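You operate a simulated robot arm through the tools that you are given. There is no shell and no other tool. Be economical: measure what you need, move in short steps, check, and stop when the job is done.

You are at the controls of a simulated robot arm. One attempt, no reset.

JOB
Add the 40 mm grey block to the line and tighten the frame.
Fine: block after the letters, its print reading upright; slider pushed up, blue knob at TIGHT; raise and lower the tightened frame to check. Set down upright: what you pick out.

The check looks at the end state, three seconds after you hand in, the way a careful person would. Anything else that was tipped, shoved, dropped, spilled or broken makes it a failure.

ROBOT AND FRAMES
A 7-joint arm with a two-finger parallel gripper, fixed in place. Base frame: the origin is at the foot of the arm, x ahead of it, y to its left, z up; the work surface is at about z = 0. Readings come in mm, degrees, newtons and seconds.
With the tool pointing down near the work surface it reaches from about 240 to 620 mm from the base axis. Its first joint turns from -66.0 to 66.0 degrees. Payload 2.6 kg.
The TCP is the grasp point between the finger pads, 30 mm short of the fingertips. In the tool frame z runs along the fingers and y along their closing line. The gripper opens to 94 mm. The fingers are 28 mm wide and 10 mm thick; the gripper's body (50 by 96 mm) begins 55 mm behind the TCP.
Orientation is that of the tool frame in the base frame, as a unit quaternion [x, y, z, w]. With the fingers straight down and closing along the base's y, the tool's x points along the base's -x, its y along +y and its z along -z.

CONTROLS
- The arm moves only by the tool send_rows. Its argument "increments" is a list of rows, each an object of numbers (a shift or turn left out is 0, a gripper value left out holds the last): "x", "y", "z": the shift along the tool's x, y, z in mm; "wx", "wy", "wz": the turn, a rotation vector about the tool's x, y, z in degrees; "grip": the gripper command, from -1 (shut) to 1 (fully open), values between in proportion. In form: [{"x": .., "y": .., "z": .., "wx": .., "wy": .., "wz": .., "grip": ..}, ...]. A call has 1 to 8 rows; each row shifts and turns the commanded pose from where the row before left it, along the tool's axes as they then stand. Rows are played at 5 a second. More than 50 mm and 8.6 degrees between two rows, or a gripper value outside its range, and nothing of the call is played. A pose out of reach is approached as far as the arm can. The call stops where the force on the tool passes 90 N (or 10 N more than at its start, if that is more) or the arm is blocked; 0.2 s more then pass. Each finger travels about 72 mm/s and halts on what it meets, pressing with about 22 N; the grip force reading is that of the motor and also rises with nothing between the fingers. The clock runs only during rows and for 0.2 s after the last one: add rows that do not move to give the fingers time. The reply holds the time, the measured pose of the TCP, the force on the tool along the base axes, the opening and the grip force, in the units named above and with some noise, with the torque about the TCP (base axes, N m) and any sound that the robot's microphone picked up, and new pictures: "pictures" is both (left out), scene, wrist or none.
- Cameras (640 x 400 px; columns grow to the right, rows downward): "scene" is fixed at [49.3, 444.2, 563.8]; the picture's right is [-0.63, -0.78, 0.00], its down [-0.44, 0.35, -0.83] and it looks along [0.64, -0.52, -0.56] (base axes); focal length 310 px, centre (320, 200). "wrist" rides on the gripper at [76, 14, -102] in the tool frame; the picture's right is [-0.18, 0.98, 0.00], its down [-0.75, -0.14, -0.64] and it looks along [-0.63, -0.12, 0.77] (tool axes); focal length 243 px, centre (320, 200). There is no depth. A picture from a camera that has moved, and an enlarged one, comes with that camera's place and axes in the base frame and with its lens.
- close_up(camera, box): a new picture of the part [left, top, right, bottom] of that camera's present view, enlarged. The clock stands still meanwhile.
- hand_in(): hands the job in; it is judged then, once.

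Work in short steps. Places have to be worked out from the pictures, the camera data and where the tool is seen: move nearer, look again, correct. Check each grasp and each placing, and mend what went wrong. You have 120 turns and 200 pictures in all, those below and enlarged ones among them. Open the gripper and draw the arm clear of the work before you hand the job in, unless the task says otherwise; then end with one line.

The tools are called as a command line: name --argument value ..., lists and objects as JSON in quotes. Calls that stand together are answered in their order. send_rows: Moves the arm, as the interface text tells. Its arguments: {"type":"object","properties":{"increments":{"type":"array","items":{"type":"object","properties":{"x":{"type":"number"},"y":{"type":"number"},"z":{"type":"number"},"wx":{"type":"number"},"wy":{"type":"number"},"wz":{"type":"number"},"grip":{"type":"number"}}}},"pictures":{"type":"string","enum":["both","scene","wrist","none"]}},"required":["increments"]} The other tools are called the same way: close_up (camera, box) takes an enlarged picture of a part of a camera's view; hand_in () hands the job in.

At the start:

```text
time_s: 0.0
eef_pos: [349.5, 129.8, 397.3]
tool_rot: [0.0, 1.0, 0.0, 0.0]
contact_force: [0.6, 0.6, 0.7]
ft_torque: [-0.02, 0.01, -0.02]
gripper_width: 93.9
gripper_force: 0.1
```

scene: 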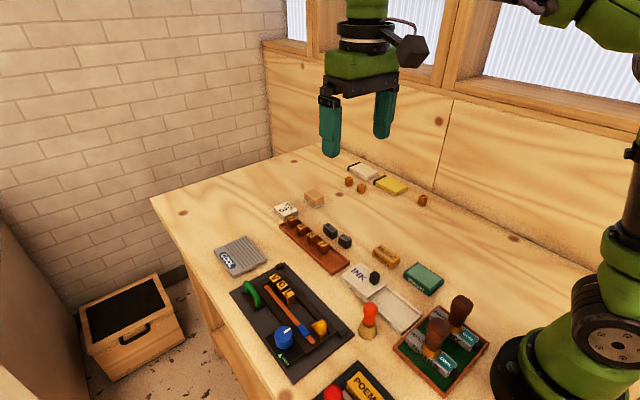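
wrist: 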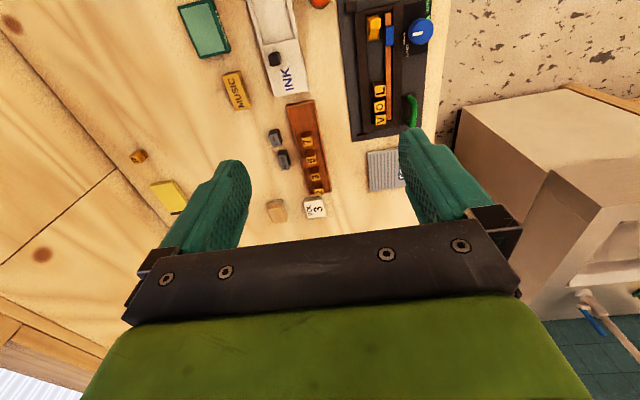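

I'll look closer at the frame and the blocks before moving anything.

close_up --camera "scene" --box '[200, 230, 360, 390]'

close_up --camera "scene" --box '[260, 160, 440, 280]'

close_up --camera "wrist" --box '[230, 0, 450, 220]'

close_up --camera "scene" --box '[320, 230, 500, 400]'

```text
2.50 times, centred on (280, 310) of scene
camera zoom: at [49.3, 444.2, 563.8], right [-0.63, -0.78, 0.0], down [-0.44, 0.35, -0.83], along [0.64, -0.52, -0.56], focal length 775 px, centre (420, -75)
```

zoom: 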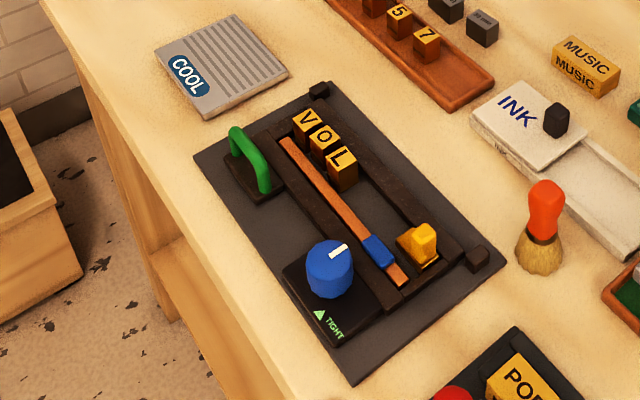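

```text
3.33 times, centred on (350, 220) of scene
camera zoom: at [49.3, 444.2, 563.8], right [-0.63, -0.78, 0.0], down [-0.44, 0.35, -0.83], along [0.64, -0.52, -0.56], focal length 1034 px, centre (220, 133)
```

zoom: 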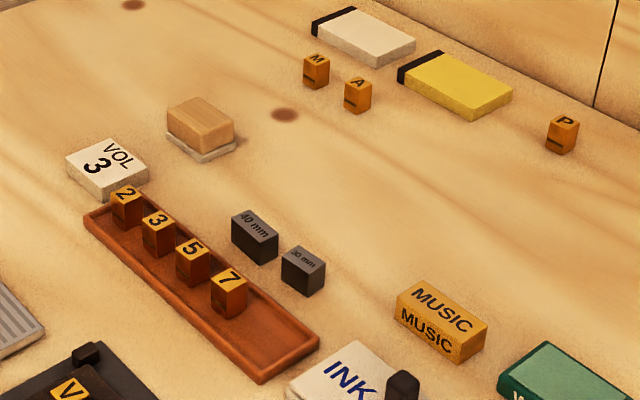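

```text
1.82 times, centred on (340, 110) of wrist
camera zoom: at [273.5, 142.9, 499.1], right [0.18, 0.98, 0.0], down [0.75, -0.14, 0.64], along [0.63, -0.12, -0.77], focal length 441 px, centre (284, 364)
```

zoom: 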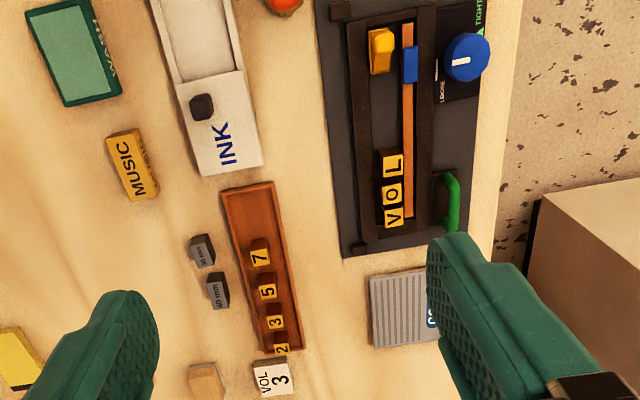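

```text
2.35 times, centred on (410, 315) of scene
camera zoom: at [49.3, 444.2, 563.8], right [-0.63, -0.78, 0.0], down [-0.44, 0.35, -0.83], along [0.64, -0.52, -0.56], focal length 730 px, centre (108, -71)
```

zoom: 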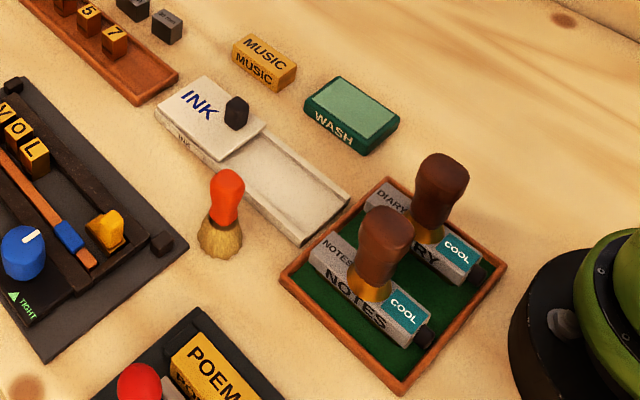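

The line V-O-L runs along −x in the frame, around (418–472, 228), and the grey blocks are near (540, 10). I'll move lower to measure the blocks.

send_rows --increments '[{"z": 30, "y": -25}, {"z": 30, "y": -25}, {"z": 30, "y": -25}, {"z": 30, "y": -25}, {"z": 30}, {"z": 0}]' --pictures "wrist"

```text
time_s: 1.4
eef_pos: [351.7, 31.4, 246.6]
tool_rot: [0.002, 1.0, 0.0, 0.0]
contact_force: [-0.2, 0.5, 0.7]
ft_torque: [-0.01, 0.0, -0.03]
gripper_width: 94.1
gripper_force: 0.1
camera wrist: at [275.6, 44.7, 348.3], right [0.19, 0.98, 0.0], down [0.75, -0.14, 0.64], along [0.63, -0.12, -0.77], focal length 243 px, centre (320, 200)
```

wrist: 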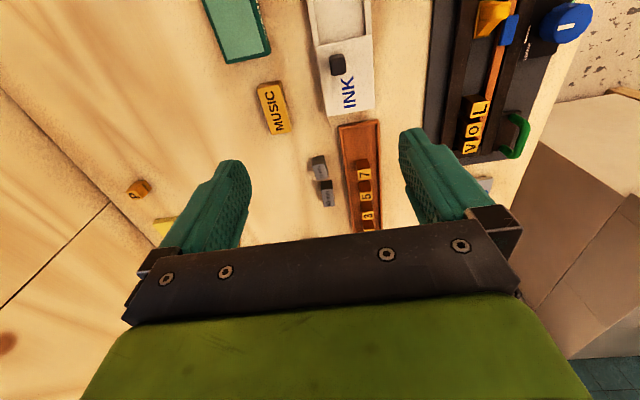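

Blocks and frame are both in view; I'll enlarge both.

close_up --camera "wrist" --box '[280, 110, 408, 236]'

close_up --camera "wrist" --box '[420, 0, 600, 170]'

close_up --camera "scene" --box '[310, 215, 370, 253]'

close_up --camera "scene" --box '[235, 255, 335, 375]'

```text
3.17 times, centred on (344, 173) of wrist
camera zoom: at [275.6, 44.7, 348.3], right [0.19, 0.98, 0.0], down [0.75, -0.14, 0.64], along [0.63, -0.12, -0.77], focal length 770 px, centre (244, 286)
```

zoom: 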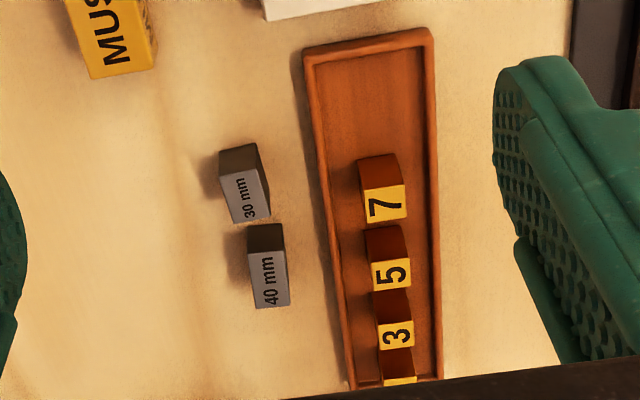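

```text
2.35 times, centred on (510, 85) of wrist
camera zoom: at [275.6, 44.7, 348.3], right [0.19, 0.98, 0.0], down [0.75, -0.14, 0.64], along [0.63, -0.12, -0.77], focal length 571 px, centre (-127, 471)
```

zoom: 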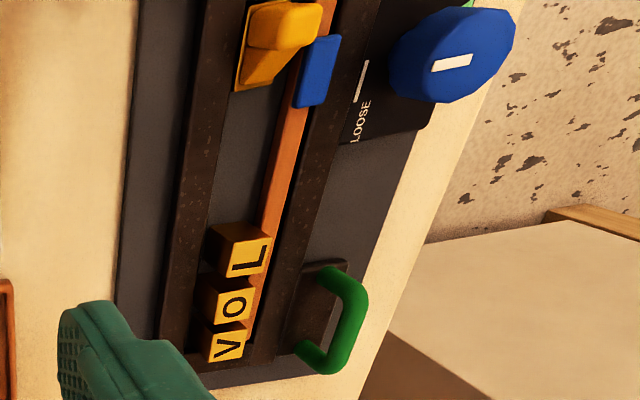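

```text
10.53 times, centred on (340, 234) of scene
camera zoom: at [49.3, 444.2, 563.8], right [-0.63, -0.78, 0.0], down [-0.44, 0.35, -0.83], along [0.64, -0.52, -0.56], focal length 3265 px, centre (110, -158)
```

zoom: 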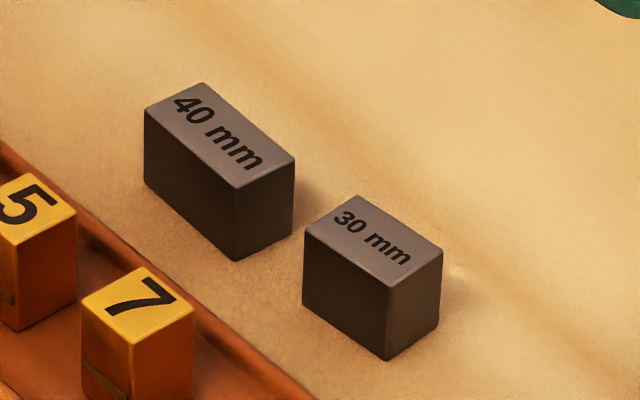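

```text
3.33 times, centred on (285, 315) of scene
camera zoom: at [49.3, 444.2, 563.8], right [-0.63, -0.78, 0.0], down [-0.44, 0.35, -0.83], along [0.64, -0.52, -0.56], focal length 1034 px, centre (437, -183)
```

zoom: 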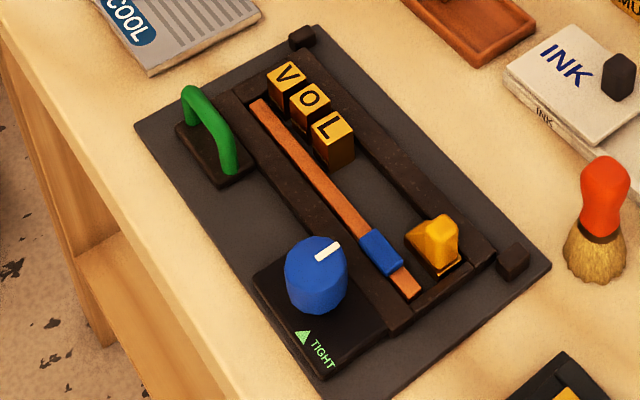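

The 40 mm block measures about 40×18×25 mm, centred near (542, 7), and its print already runs the same way as the letters. Next I'll look at the frame from closer.

send_rows --increments '[{"x": 10, "y": 45}, {"x": 10, "y": 45}, {"x": 10, "y": 45}, {"x": 10, "y": 40}, {"z": 20}, {"z": 0}]' --pictures "wrist"

```text
time_s: 2.8
eef_pos: [311.0, 206.6, 227.7]
tool_rot: [0.001, 1.0, 0.0, 0.0]
contact_force: [0.0, -0.7, 0.0]
ft_torque: [0.0, -0.03, 0.0]
gripper_width: 94.2
gripper_force: 0.1
camera wrist: at [234.6, 219.1, 330.6], right [0.18, 0.98, 0.0], down [0.75, -0.14, 0.64], along [0.63, -0.12, -0.77], focal length 243 px, centre (320, 200)
```

wrist: 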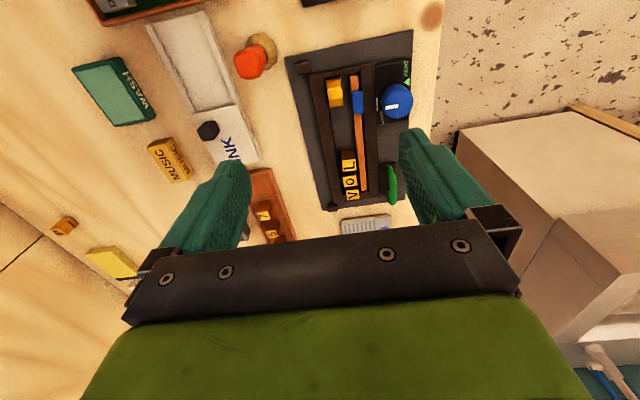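

Enlarging the frame in this view.

close_up --camera "wrist" --box '[280, 20, 460, 220]'

close_up --camera "wrist" --box '[320, 60, 416, 120]'

close_up --camera "scene" --box '[265, 310, 345, 375]'

close_up --camera "scene" --box '[240, 262, 310, 312]'

```text
2.00 times, centred on (370, 120) of wrist
camera zoom: at [234.6, 219.1, 330.6], right [0.18, 0.98, 0.0], down [0.75, -0.14, 0.64], along [0.63, -0.12, -0.77], focal length 485 px, centre (220, 360)
```

zoom: 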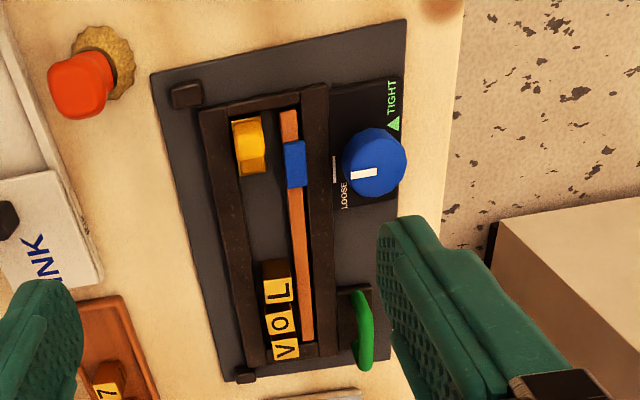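

```text
6.67 times, centred on (368, 90) of wrist
camera zoom: at [234.6, 219.1, 330.6], right [0.18, 0.98, 0.0], down [0.75, -0.14, 0.64], along [0.63, -0.12, -0.77], focal length 1618 px, centre (0, 933)
```

zoom: 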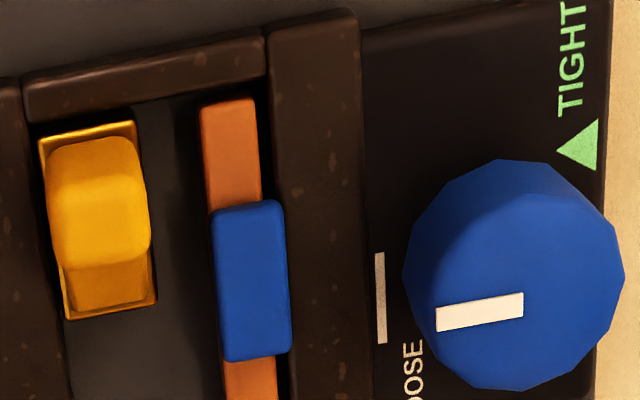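

```text
6.15 times, centred on (305, 342) of scene
camera zoom: at [49.3, 444.2, 563.8], right [-0.63, -0.78, 0.0], down [-0.44, 0.35, -0.83], along [0.64, -0.52, -0.56], focal length 1909 px, centre (412, -677)
```

zoom: 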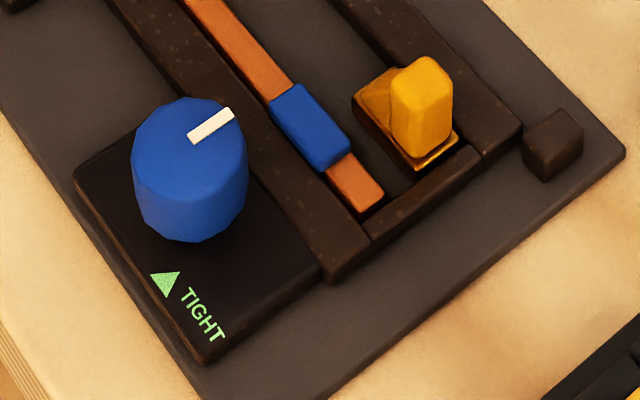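

```text
8.00 times, centred on (275, 287) of scene
camera zoom: at [49.3, 444.2, 563.8], right [-0.63, -0.78, 0.0], down [-0.44, 0.35, -0.83], along [0.64, -0.52, -0.56], focal length 2481 px, centre (680, -496)
```

zoom: 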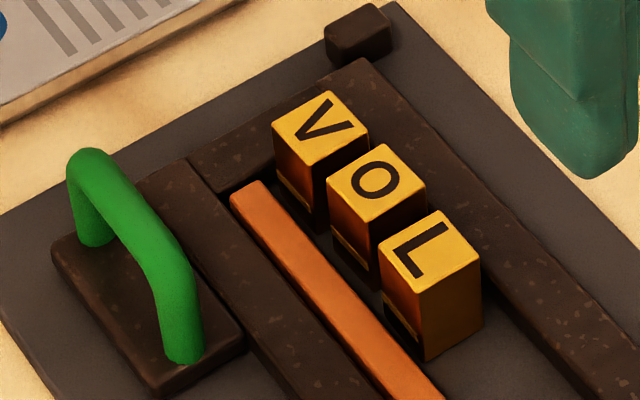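

close_up --camera "scene" --box '[305, 312, 335, 342]'

close_up --camera "wrist" --box '[340, 130, 400, 215]'

```text
13.33 times, centred on (320, 327) of scene
camera zoom: at [49.3, 444.2, 563.8], right [-0.63, -0.78, 0.0], down [-0.44, 0.35, -0.83], along [0.64, -0.52, -0.56], focal length 4135 px, centre (320, -1493)
```

zoom: 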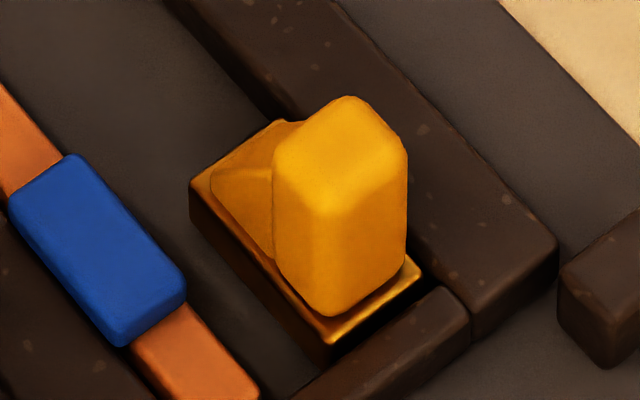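

```text
4.71 times, centred on (370, 172) of wrist
camera zoom: at [234.6, 219.1, 330.6], right [0.18, 0.98, 0.0], down [0.75, -0.14, 0.64], along [0.63, -0.12, -0.77], focal length 1142 px, centre (85, 329)
```

zoom: 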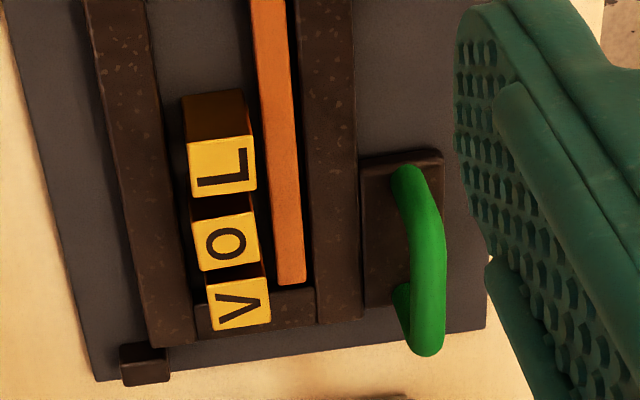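

The plan:
- The yellow slider fills the type channel (y 211–228, x 312–345).
- The letters' tops are at about z 33 and the rails at about z 14, so I'll grip the block high.

First I'll go above the 40 mm block with a narrowed gripper.

send_rows --increments '[{"x": -33, "y": -28.5, "grip": -0.2}, {"x": -33, "y": -28.5}, {"x": -33, "y": -28.5}, {"x": -33, "y": -28.5}, {"x": -33, "y": -28.5}, {"x": -33, "y": -28.5}, {"x": -33, "y": -28.5, "z": 30}, {"z": 45}]' --pictures "none"

send_rows --increments '[{"z": 40}, {"z": 20}, {"z": 0}]'

```text
refused: row 7 steps farther than a row can; nothing moved
```

```text
time_s: 3.6
eef_pos: [309.7, 204.6, 168.3]
tool_rot: [0.001, 1.0, 0.0, 0.0]
contact_force: [-0.3, 0.6, -0.2]
ft_torque: [0.0, 0.01, -0.01]
gripper_width: 93.9
gripper_force: 0.1
camera wrist: at [233.1, 217.6, 270.3], right [0.19, 0.98, 0.0], down [0.75, -0.14, 0.64], along [0.63, -0.12, -0.77], focal length 243 px, centre (320, 200)
```

scene: 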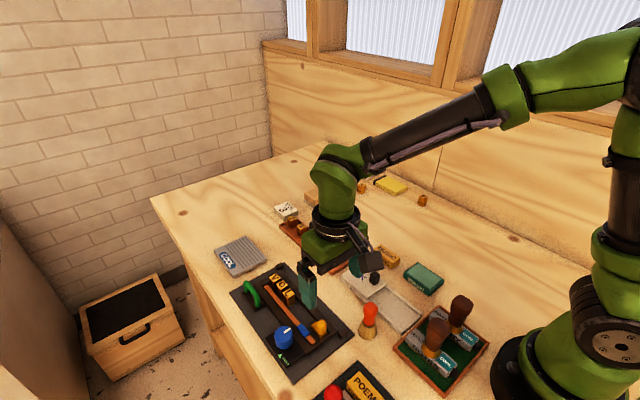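
wrist: 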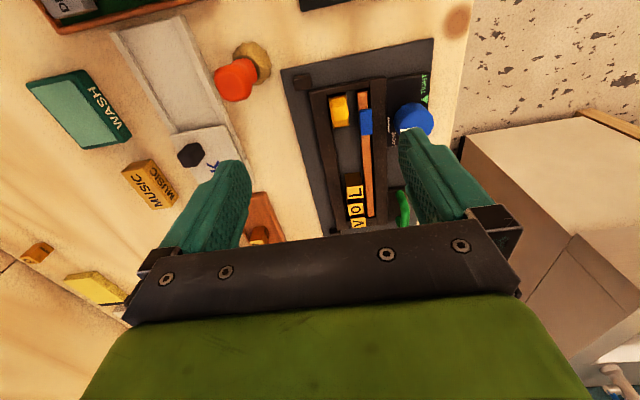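

The first call was refused and only the second was played, leaving the tool safely at z 168. I'll travel to above the block now.

send_rows --increments '[{"x": -33, "y": -28, "grip": -0.2}, {"x": -33, "y": -28}, {"x": -33, "y": -28}, {"x": -33, "y": -28}, {"x": -33, "y": -28}, {"x": -33, "y": -28}, {"x": -34, "y": -29.5}, {"z": 0}]' --pictures "wrist"

```text
time_s: 5.4
eef_pos: [542.3, 5.7, 169.0]
tool_rot: [0.0, 1.0, 0.0, 0.0]
contact_force: [-0.1, 0.8, -0.7]
ft_torque: [0.03, -0.01, -0.02]
gripper_width: 37.7
gripper_force: 0.1
camera wrist: at [467.5, 19.2, 270.9], right [0.18, 0.98, 0.0], down [0.75, -0.14, 0.64], along [0.63, -0.12, -0.77], focal length 243 px, centre (320, 200)
```

wrist: 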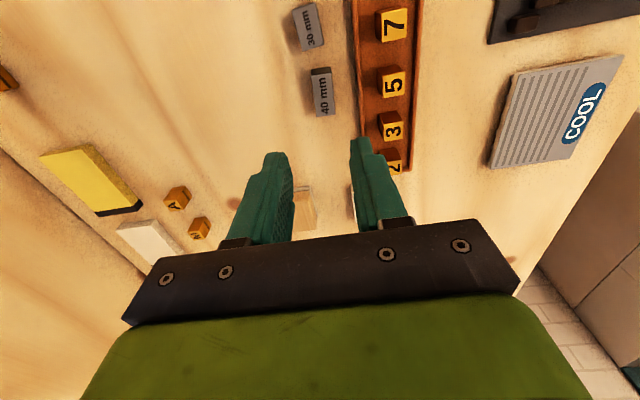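

This view puts the block at about (540, 7), which matches. I'll descend so the fingertips sit around z 12 on its upper half.

send_rows --increments '[{"x": 1, "y": 1.3, "z": 40}, {"z": 40}, {"z": 25}, {"z": 0}]' --pictures "both"

```text
time_s: 6.4
eef_pos: [540.5, 7.8, 63.4]
tool_rot: [0.0, 1.0, -0.001, 0.0]
contact_force: [-0.3, 0.4, 1.1]
ft_torque: [0.0, -0.02, -0.01]
gripper_width: 37.6
gripper_force: 0.1
camera wrist: at [464.3, 20.7, 164.9], right [0.19, 0.98, 0.0], down [0.75, -0.14, 0.64], along [0.63, -0.12, -0.77], focal length 243 px, centre (320, 200)
```

scene: 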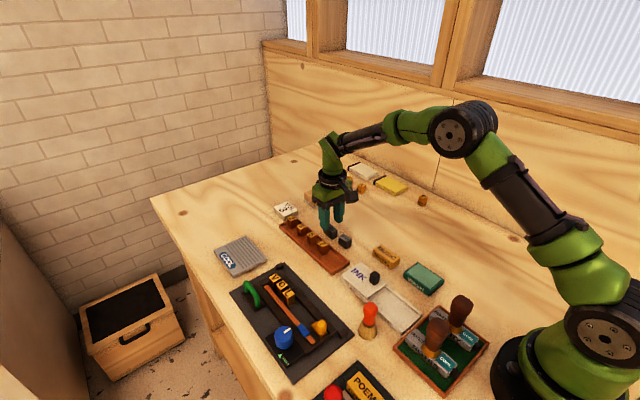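
wrist: 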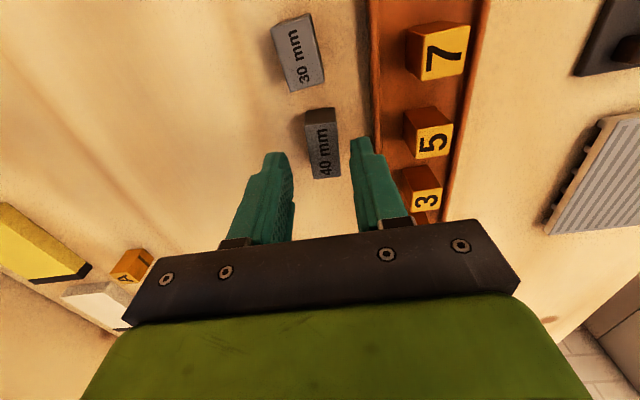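

Alignment is good. I'll go down to TCP z 43 and close.

send_rows --increments '[{"z": 10}, {"z": 10.5}, {"z": 0}, {"grip": -1}, {"z": 0}, {"z": 0}]' --pictures "wrist"

```text
time_s: 7.8
eef_pos: [541.1, 8.2, 41.7]
tool_rot: [0.0, 1.0, 0.0, 0.0]
contact_force: [0.1, 0.3, -0.1]
ft_torque: [0.02, -0.05, -0.01]
gripper_width: 19.7
gripper_force: 22.7
camera wrist: at [464.7, 20.8, 143.7], right [0.18, 0.98, 0.0], down [0.75, -0.14, 0.64], along [0.63, -0.12, -0.77], focal length 243 px, centre (320, 200)
```

wrist: 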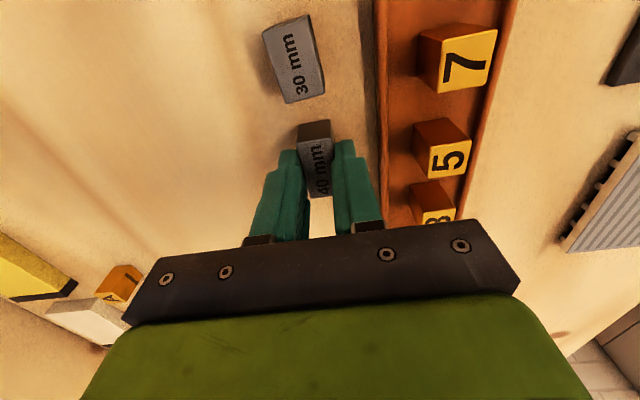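

The block is held (19.7 mm). I'll lift 100 mm.

send_rows --increments '[{"z": -20}, {"z": -40}, {"z": -40}, {"x": 20, "y": 27}, {"x": 28, "y": 38}, {"x": 28, "y": 38}, {"x": 28, "y": 38}, {"x": 28, "y": 38}]' --pictures "none"

```text
time_s: 9.6
eef_pos: [408.7, 186.6, 140.2]
tool_rot: [0.0, 1.0, 0.0, 0.0]
contact_force: [0.6, -0.3, -1.2]
ft_torque: [0.0, -0.03, 0.03]
gripper_width: 19.5
gripper_force: 22.0
```

Continuing to above the gap in the channel, around (379, 227).

send_rows --increments '[{"x": 15, "y": 20}, {"x": 14.7, "y": 20.4}, {"z": 20}, {"z": 20}, {"z": 0}]' --pictures "both"

```text
time_s: 10.8
eef_pos: [379.1, 229.5, 101.6]
tool_rot: [0.0, 1.0, 0.0, -0.001]
contact_force: [-0.3, -0.6, -1.4]
ft_torque: [0.0, 0.03, -0.01]
gripper_width: 19.6
gripper_force: 21.9
camera wrist: at [302.7, 242.7, 203.9], right [0.18, 0.98, 0.0], down [0.75, -0.14, 0.64], along [0.63, -0.12, -0.77], focal length 243 px, centre (320, 200)
```

scene: 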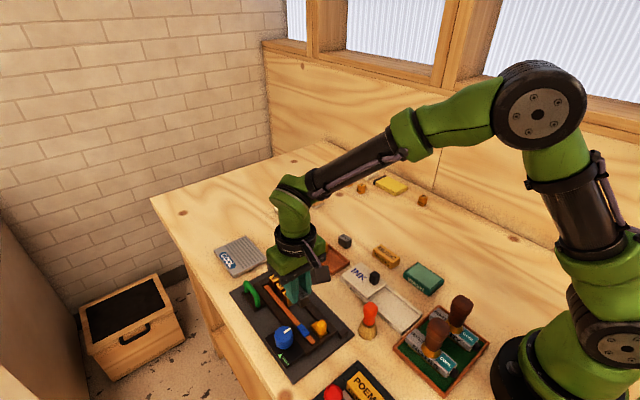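
wrist: 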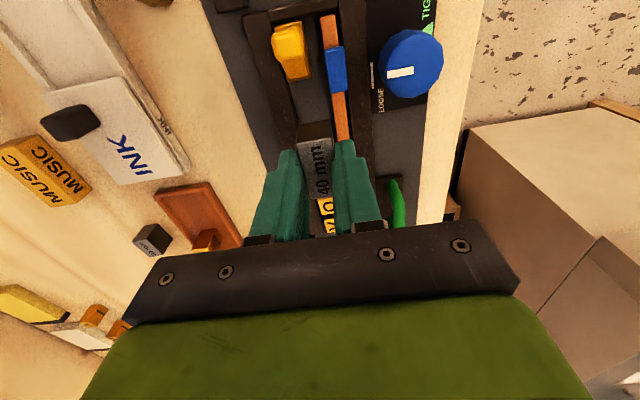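

close_up --camera "wrist" --box '[240, 0, 448, 130]'

close_up --camera "scene" --box '[235, 255, 335, 355]'

```text
3.08 times, centred on (344, 65) of wrist
camera zoom: at [302.7, 242.7, 203.9], right [0.18, 0.98, 0.0], down [0.75, -0.14, 0.64], along [0.63, -0.12, -0.77], focal length 746 px, centre (246, 615)
```

zoom: 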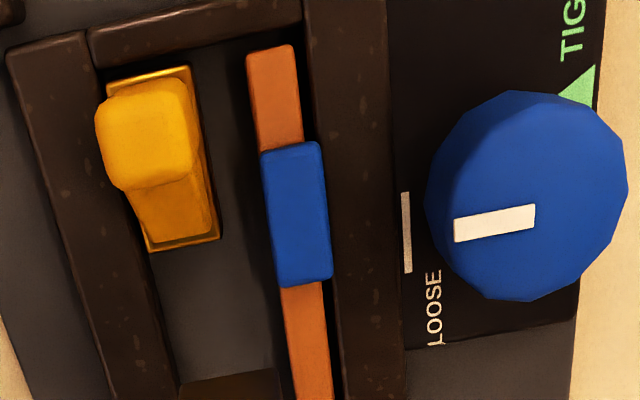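

```text
4.00 times, centred on (285, 305) of scene
camera zoom: at [49.3, 444.2, 563.7], right [-0.63, -0.78, 0.0], down [-0.44, 0.35, -0.83], along [0.64, -0.52, -0.56], focal length 1241 px, centre (460, -220)
```

zoom: 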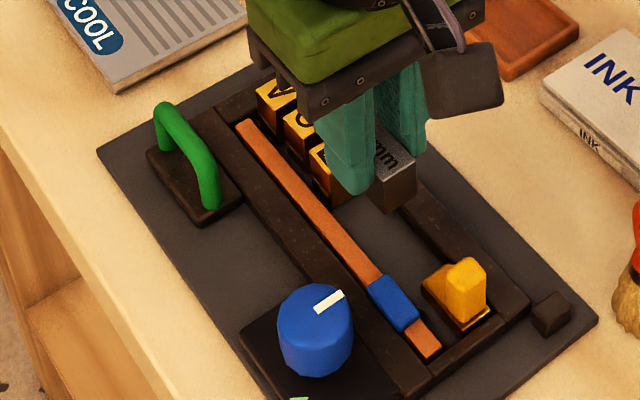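

The block hangs over the gap with clearance to both the strip and L. I'll lower it gently until contact.

send_rows --increments '[{"x": -4, "z": 20}, {"z": 20}, {"z": 6}, {"z": 3}, {"z": 0}]' --pictures "scene"

close_up --camera "scene" --box '[255, 265, 325, 325]'

```text
time_s: 12.0
eef_pos: [381.5, 229.1, 51.8]
tool_rot: [0.001, 1.0, -0.001, 0.001]
contact_force: [0.5, 0.0, -1.6]
ft_torque: [-0.01, -0.01, -0.03]
gripper_width: 19.5
gripper_force: 21.5
```

scene: 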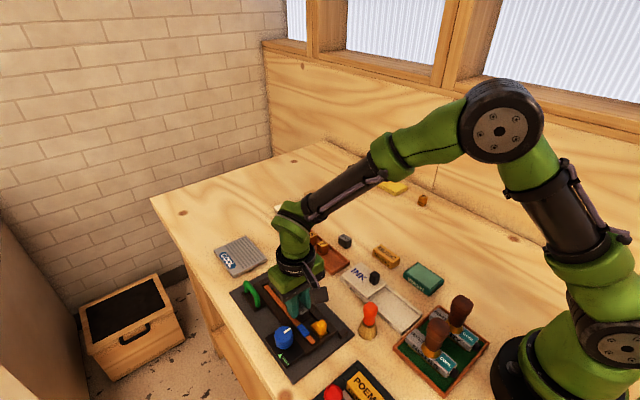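

```text
6.67 times, centred on (290, 295) of scene
camera zoom: at [49.3, 444.2, 563.7], right [-0.63, -0.78, 0.0], down [-0.44, 0.35, -0.83], along [0.64, -0.52, -0.56], focal length 2068 px, centre (520, -433)
```

zoom: 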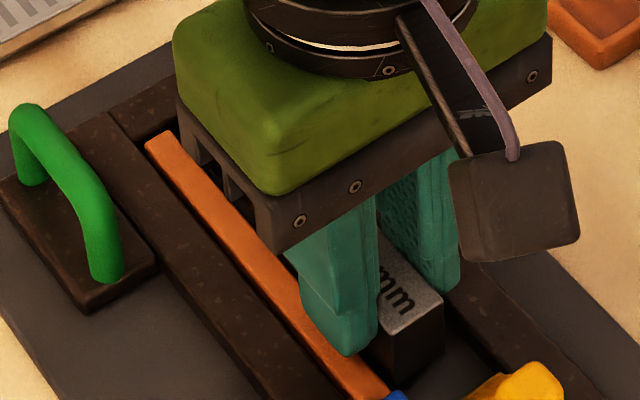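

Still free at 51.8. I'll lower in 1 mm steps.

send_rows --increments '[{"z": 1.5}, {"z": 1.5}, {"z": 1}, {"z": 1}, {"z": 0}]' --pictures "none"

```text
time_s: 13.2
eef_pos: [382.9, 228.1, 48.7]
tool_rot: [0.0, 1.0, 0.0, 0.001]
contact_force: [-0.1, 0.0, -1.7]
ft_torque: [-0.01, -0.01, 0.0]
gripper_width: 19.6
gripper_force: 21.6
```

send_rows --increments '[{"z": 1}, {"z": 1}, {"z": 1}, {"z": 0}]' --pictures "none"

```text
time_s: 14.2
eef_pos: [383.3, 228.6, 46.0]
tool_rot: [0.001, 1.0, 0.0, 0.002]
contact_force: [-8.9, -5.1, 32.6]
ft_torque: [-0.54, 0.46, -0.14]
gripper_width: 19.4
gripper_force: 22.6
```

Contact came at about the expected floor height. I'll check the picture before releasing.

send_rows --increments '[{"z": -1}, {"z": 0}]' --pictures "wrist"

close_up --camera "scene" --box '[265, 275, 325, 325]'

close_up --camera "wrist" --box '[260, 60, 390, 200]'

```text
time_s: 14.8
eef_pos: [382.3, 228.3, 46.5]
tool_rot: [0.0, 1.0, 0.0, 0.0]
contact_force: [-4.1, -4.0, 25.1]
ft_torque: [-0.44, 0.15, -0.08]
gripper_width: 19.5
gripper_force: 21.6
camera wrist: at [307.2, 241.2, 148.3], right [0.18, 0.98, 0.0], down [0.75, -0.14, 0.64], along [0.63, -0.12, -0.77], focal length 243 px, centre (320, 200)
```

wrist: 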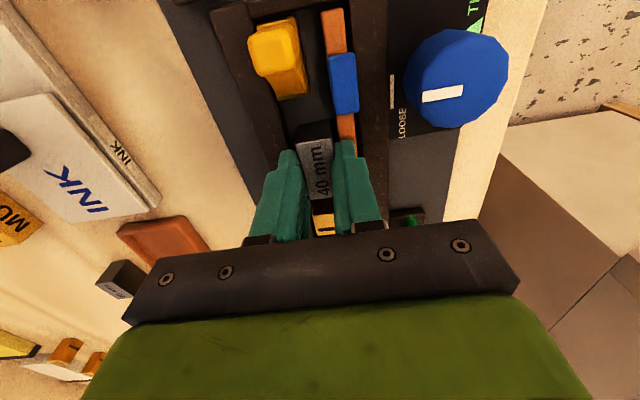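

```text
8.00 times, centred on (295, 300) of scene
camera zoom: at [49.2, 444.1, 563.8], right [-0.63, -0.78, 0.0], down [-0.44, 0.36, -0.83], along [0.64, -0.52, -0.56], focal length 2481 px, centre (520, -600)
```

zoom: 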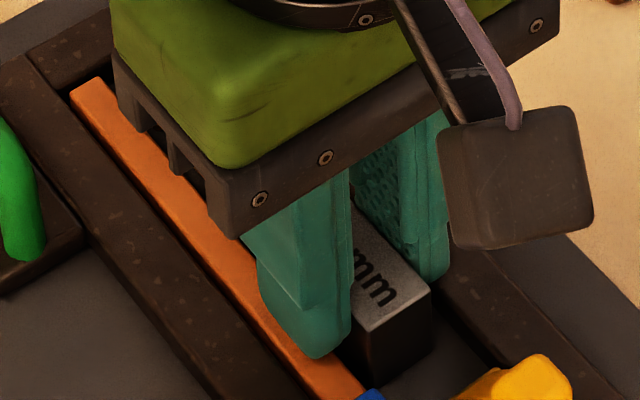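

```text
2.86 times, centred on (325, 130) of wrist
camera zoom: at [307.2, 241.2, 148.3], right [0.18, 0.98, 0.0], down [0.75, -0.14, 0.64], along [0.63, -0.12, -0.77], focal length 693 px, centre (306, 400)
```

zoom: 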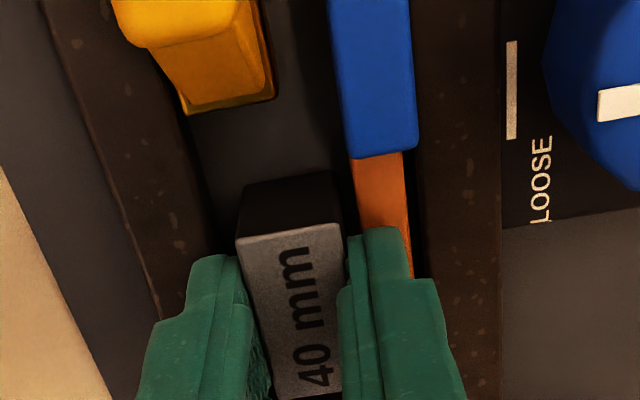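

The torque suggests the −y finger may be touching the rail. I'll lift a little, shift +2 mm in y and lower again.

send_rows --increments '[{"z": -3}, {"y": 2}, {"z": 1.5}, {"z": 1}, {"z": 1}, {"z": 0}]' --pictures "none"

```text
time_s: 16.2
eef_pos: [382.9, 229.4, 47.2]
tool_rot: [0.001, 1.0, 0.0, 0.0]
contact_force: [-12.7, -5.9, 24.2]
ft_torque: [-0.49, 0.21, -0.2]
gripper_width: 19.7
gripper_force: 21.9
```

Contact is at about the same height. The block's bottom should be within 1–2 mm of the floor, so I'll ease up slightly, open to about 30 mm and raise.

send_rows --increments '[{"z": -1, "y": -0.7}, {"grip": -0.36}, {"z": 0}, {"z": -10}, {"z": -15}, {"z": -25}, {"z": -40, "x": 20}, {"z": -20, "x": 40}]' --pictures "both"

close_up --camera "wrist" --box '[260, 20, 420, 180]'

close_up --camera "scene" --box '[245, 262, 335, 352]'

```text
time_s: 18.0
eef_pos: [323.6, 229.2, 157.9]
tool_rot: [0.001, 1.0, -0.001, 0.0]
contact_force: [0.6, -0.4, -0.9]
ft_torque: [-0.01, 0.01, 0.02]
gripper_width: 30.3
gripper_force: 0.1
camera wrist: at [247.0, 242.3, 258.9], right [0.19, 0.98, 0.0], down [0.75, -0.14, 0.64], along [0.63, -0.12, -0.77], focal length 243 px, centre (320, 200)
```

scene: 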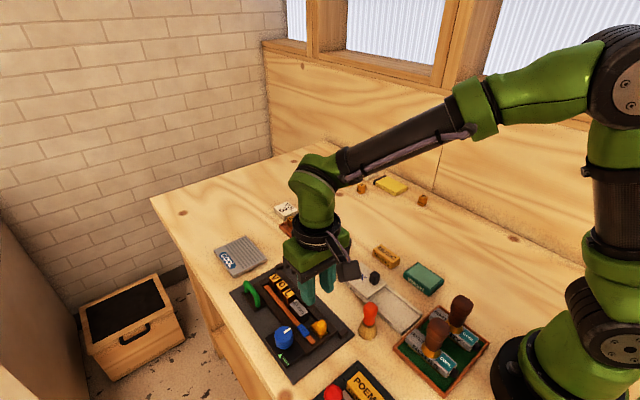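
wrist: 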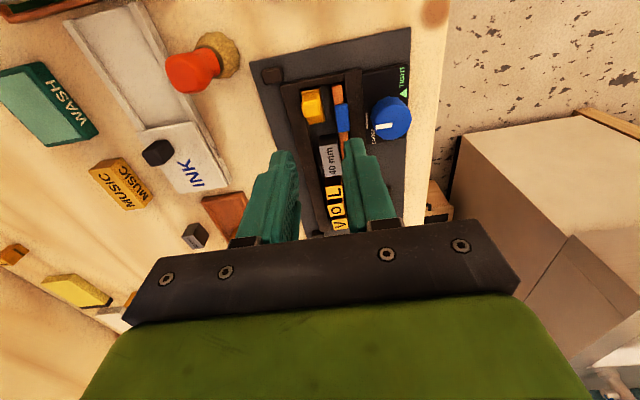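

```text
2.50 times, centred on (340, 100) of wrist
camera zoom: at [247.0, 242.3, 258.9], right [0.19, 0.98, 0.0], down [0.75, -0.14, 0.64], along [0.63, -0.12, -0.77], focal length 606 px, centre (270, 450)
```

zoom: 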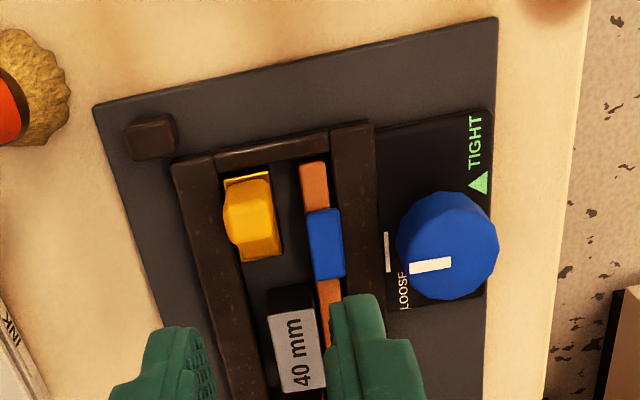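

```text
4.44 times, centred on (290, 307) of scene
camera zoom: at [49.4, 444.2, 563.8], right [-0.63, -0.78, 0.0], down [-0.44, 0.35, -0.83], along [0.64, -0.52, -0.56], focal length 1378 px, centre (453, -276)
```

zoom: 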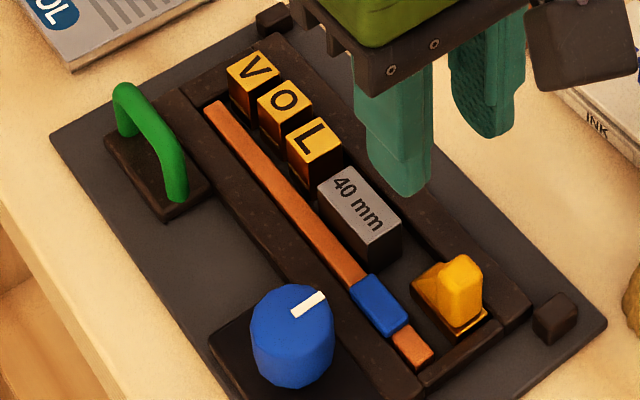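

The block is seated after L with its print matching the letters. The yellow slider tab is about 15 mm wide at x 314–330, y 211–226, rising to z ≈ 45. I'll position above it.

send_rows --increments '[{"x": 1.5, "y": -10.5, "z": 20, "grip": -0.3}, {"z": 30}, {"z": 13}, {"z": 0}]' --pictures "both"

close_up --camera "wrist" --box '[240, 0, 400, 180]'

close_up --camera "scene" --box '[285, 295, 345, 350]'

```text
time_s: 19.0
eef_pos: [321.2, 219.2, 93.8]
tool_rot: [0.002, 1.0, 0.0, -0.001]
contact_force: [-0.7, 0.1, 0.0]
ft_torque: [0.0, -0.01, 0.0]
gripper_width: 33.0
gripper_force: 0.0
camera wrist: at [245.4, 231.7, 195.6], right [0.18, 0.98, 0.0], down [0.75, -0.14, 0.64], along [0.63, -0.12, -0.77], focal length 243 px, centre (320, 200)
```

scene: 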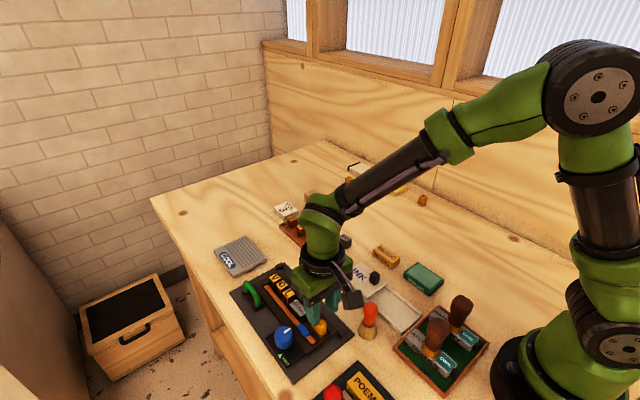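
wrist: 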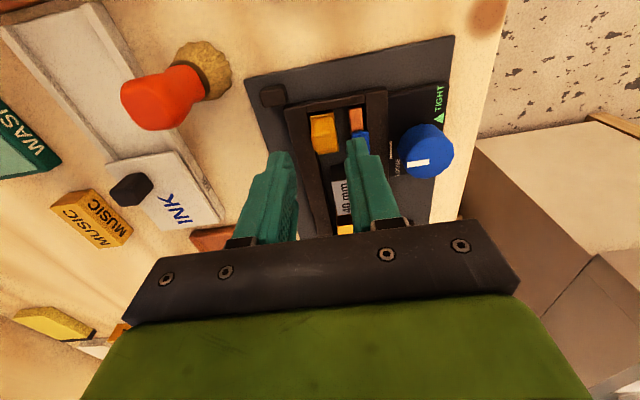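

```text
2.22 times, centred on (320, 90) of wrist
camera zoom: at [245.4, 231.7, 195.6], right [0.18, 0.98, 0.0], down [0.75, -0.14, 0.64], along [0.63, -0.12, -0.77], focal length 539 px, centre (320, 444)
```

zoom: 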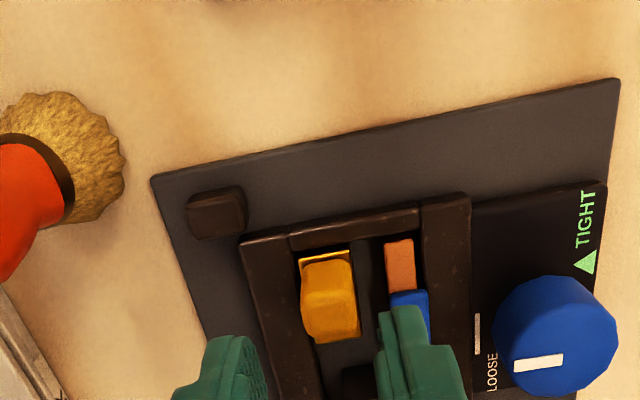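

```text
7.27 times, centred on (315, 322) of scene
camera zoom: at [49.3, 444.2, 563.8], right [-0.63, -0.78, 0.0], down [-0.44, 0.35, -0.83], along [0.64, -0.52, -0.56], focal length 2256 px, centre (356, -691)
```

zoom: 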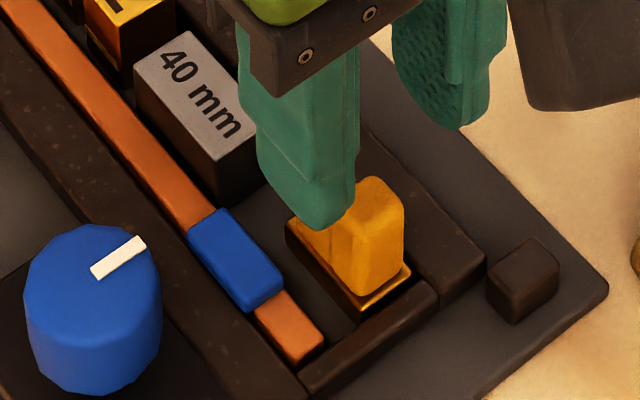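

The tab centre reads about (318, 220). I'll lower so the tips reach about z 28, beside the tab, and close softly.

send_rows --increments '[{"x": 1, "z": 15}, {"z": 12}, {"z": 8}, {"z": 0}, {"grip": -1}, {"z": 0}, {"z": 0}]' --pictures "wrist"

close_up --camera "scene" --box '[285, 295, 345, 350]'

```text
time_s: 20.6
eef_pos: [320.3, 220.5, 60.1]
tool_rot: [-0.002, 1.0, 0.003, 0.0]
contact_force: [1.4, 25.2, -4.8]
ft_torque: [0.96, -0.29, -0.07]
gripper_width: 16.9
gripper_force: 44.9
camera wrist: at [244.6, 233.3, 161.5], right [0.18, 0.98, 0.0], down [0.75, -0.14, 0.64], along [0.63, -0.11, -0.77], focal length 243 px, centre (320, 200)
```

wrist: 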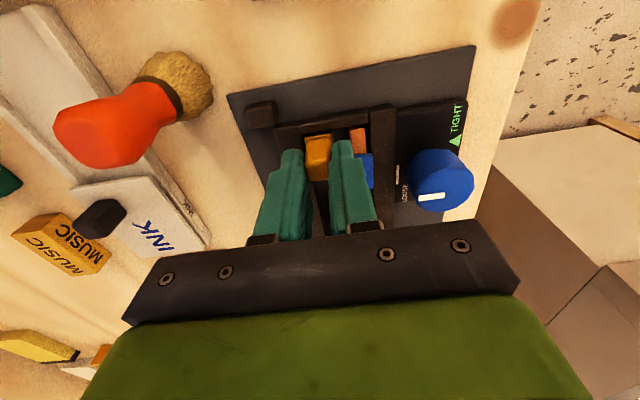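

```text
7.27 times, centred on (315, 322) of scene
camera zoom: at [49.3, 444.2, 563.8], right [-0.63, -0.78, 0.0], down [-0.44, 0.35, -0.83], along [0.64, -0.52, -0.56], focal length 2256 px, centre (356, -691)
```

zoom: 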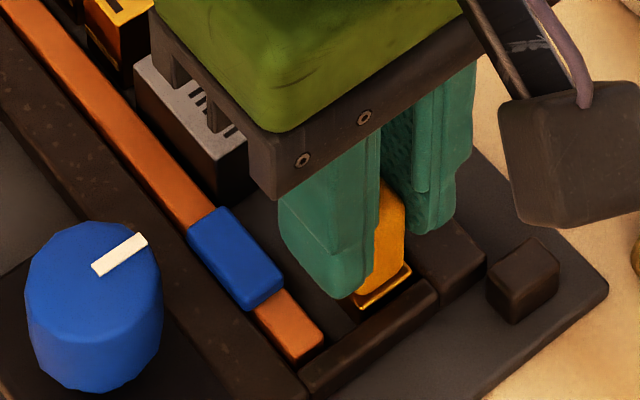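

The slider is held and constrained sideways (25 N in +y), so I'll centre the gripper on it.

send_rows --increments '[{"y": 1}, {"y": 1}, {"z": 0}]' --pictures "none"

```text
time_s: 21.4
eef_pos: [320.1, 221.1, 59.5]
tool_rot: [0.0, 1.0, 0.001, 0.001]
contact_force: [-0.4, 21.5, 9.9]
ft_torque: [0.37, -0.28, -0.02]
gripper_width: 16.9
gripper_force: 45.4
```

send_rows --increments '[{"y": 1}, {"y": 1}, {"z": 0}]' --pictures "wrist"

close_up --camera "wrist" --box '[240, 80, 400, 240]'

```text
time_s: 22.2
eef_pos: [321.9, 219.7, 59.0]
tool_rot: [0.002, 1.0, 0.0, 0.001]
contact_force: [-0.9, 3.4, 28.1]
ft_torque: [0.04, 0.25, 0.09]
gripper_width: 16.5
gripper_force: 45.5
camera wrist: at [245.4, 234.8, 160.9], right [0.19, 0.98, 0.0], down [0.75, -0.14, 0.64], along [0.63, -0.12, -0.77], focal length 243 px, centre (320, 200)
```

wrist: 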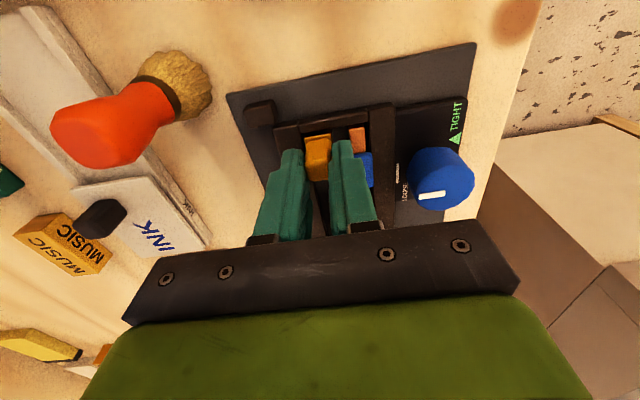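

```text
2.50 times, centred on (320, 160) of wrist
camera zoom: at [245.4, 234.8, 160.9], right [0.19, 0.98, 0.0], down [0.75, -0.14, 0.64], along [0.63, -0.12, -0.77], focal length 606 px, centre (320, 300)
```

zoom: 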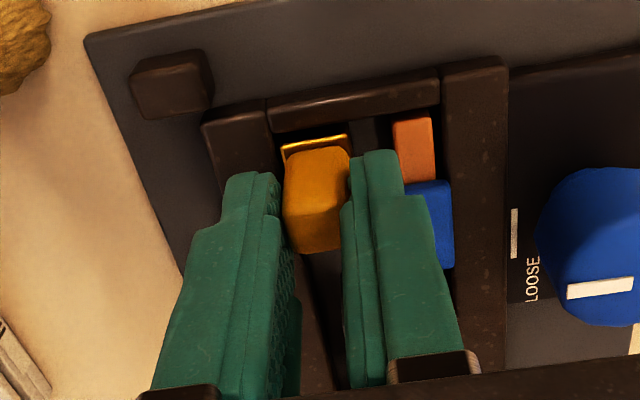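

The lateral force has cleared. I'll relieve z slightly and start sliding +x in small steps.

send_rows --increments '[{"z": -0.7}, {"x": -3}, {"x": -3}, {"x": -3}, {"z": 0}]' --pictures "none"

close_up --camera "scene" --box '[265, 275, 345, 350]'

```text
time_s: 23.4
eef_pos: [331.0, 221.5, 59.8]
tool_rot: [0.002, 1.0, -0.001, 0.0]
contact_force: [1.0, -13.4, 29.8]
ft_torque: [-0.28, 0.24, 0.07]
gripper_width: 16.5
gripper_force: 44.9
```

```text
5.33 times, centred on (305, 312) of scene
camera zoom: at [49.2, 444.1, 563.8], right [-0.63, -0.78, 0.0], down [-0.44, 0.36, -0.83], along [0.64, -0.52, -0.56], focal length 1654 px, centre (400, -400)
```

zoom: 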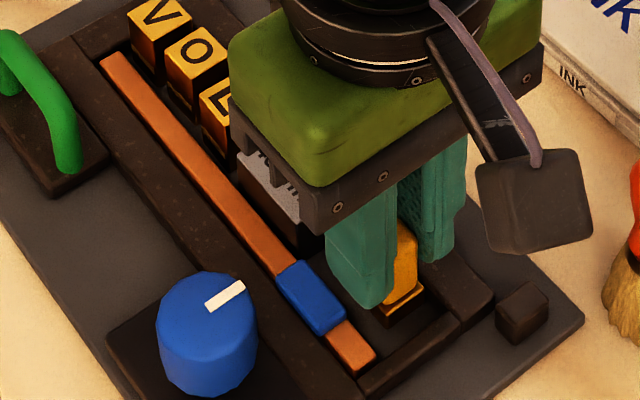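

The slider moves freely with the tool. I'll continue up the channel in small steps.

send_rows --increments '[{"x": -3, "y": -0.7, "z": -0.7}, {"x": -4}, {"x": -4}, {"x": -4}, {"z": 0}]' --pictures "none"

close_up --camera "scene" --box '[255, 265, 335, 340]'

```text
time_s: 24.6
eef_pos: [343.6, 221.5, 58.6]
tool_rot: [0.001, 1.0, -0.001, -0.002]
contact_force: [-0.4, -9.1, -9.1]
ft_torque: [-0.11, -0.1, 0.14]
gripper_width: 16.6
gripper_force: 45.0
```

```text
5.33 times, centred on (295, 302) of scene
camera zoom: at [49.4, 444.2, 563.7], right [-0.63, -0.78, 0.0], down [-0.44, 0.35, -0.83], along [0.64, -0.52, -0.56], focal length 1654 px, centre (453, -347)
```

zoom: 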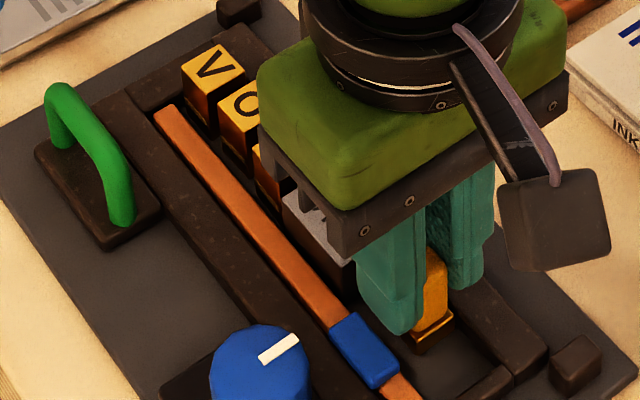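

send_rows --increments '[{"x": -4, "z": -0.3}, {"x": -4}, {"x": -4}, {"z": 0}]' --pictures "wrist"

close_up --camera "wrist" --box '[240, 80, 400, 240]'

close_up --camera "scene" --box '[255, 265, 335, 340]'

```text
time_s: 25.6
eef_pos: [355.0, 221.2, 57.6]
tool_rot: [0.001, 1.0, -0.001, -0.001]
contact_force: [-1.2, -7.3, -23.8]
ft_torque: [-0.1, 0.72, 0.06]
gripper_width: 16.5
gripper_force: 44.9
camera wrist: at [280.0, 234.8, 160.6], right [0.19, 0.98, 0.0], down [0.76, -0.14, 0.64], along [0.63, -0.12, -0.77], focal length 243 px, centre (320, 200)
```

wrist: 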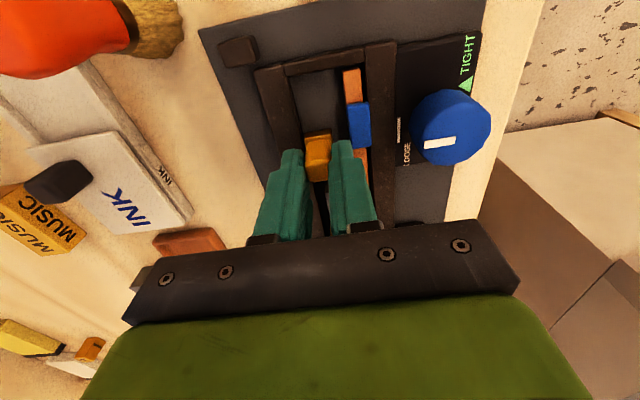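

```text
2.50 times, centred on (320, 160) of wrist
camera zoom: at [280.0, 234.8, 160.6], right [0.19, 0.98, 0.0], down [0.76, -0.14, 0.64], along [0.63, -0.12, -0.77], focal length 606 px, centre (320, 300)
```

zoom: 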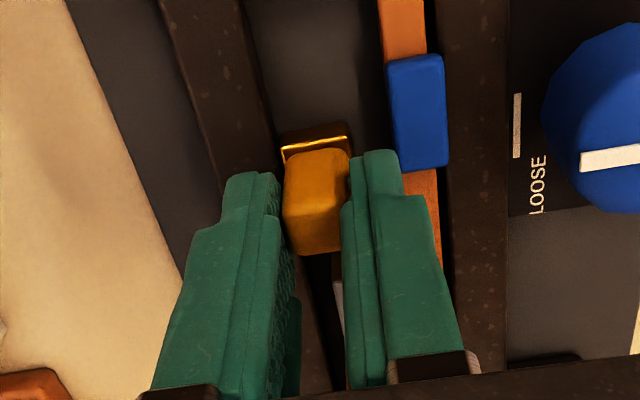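

```text
5.33 times, centred on (295, 302) of scene
camera zoom: at [49.4, 444.3, 563.7], right [-0.63, -0.78, 0.0], down [-0.44, 0.35, -0.83], along [0.64, -0.52, -0.56], focal length 1654 px, centre (453, -347)
```

zoom: 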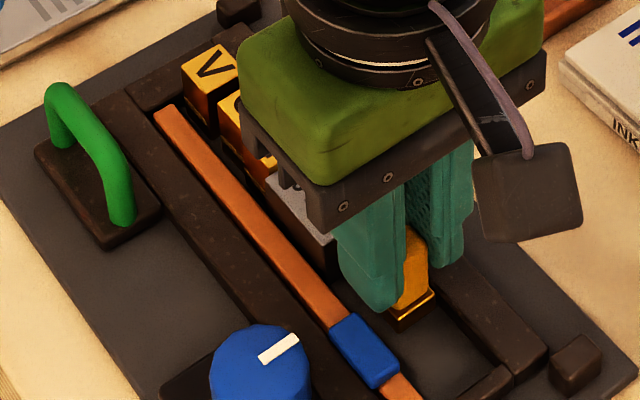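

Still light. I'll relieve z and keep pushing until the line resists.

send_rows --increments '[{"x": -3, "z": 0.8}, {"x": -3}, {"x": -2}, {"z": 0}]' --pictures "none"

```text
time_s: 26.6
eef_pos: [363.1, 221.4, 57.7]
tool_rot: [0.001, 1.0, 0.0, -0.001]
contact_force: [-2.6, -11.8, -13.7]
ft_torque: [-0.15, 1.29, 0.03]
gripper_width: 16.6
gripper_force: 45.4
```

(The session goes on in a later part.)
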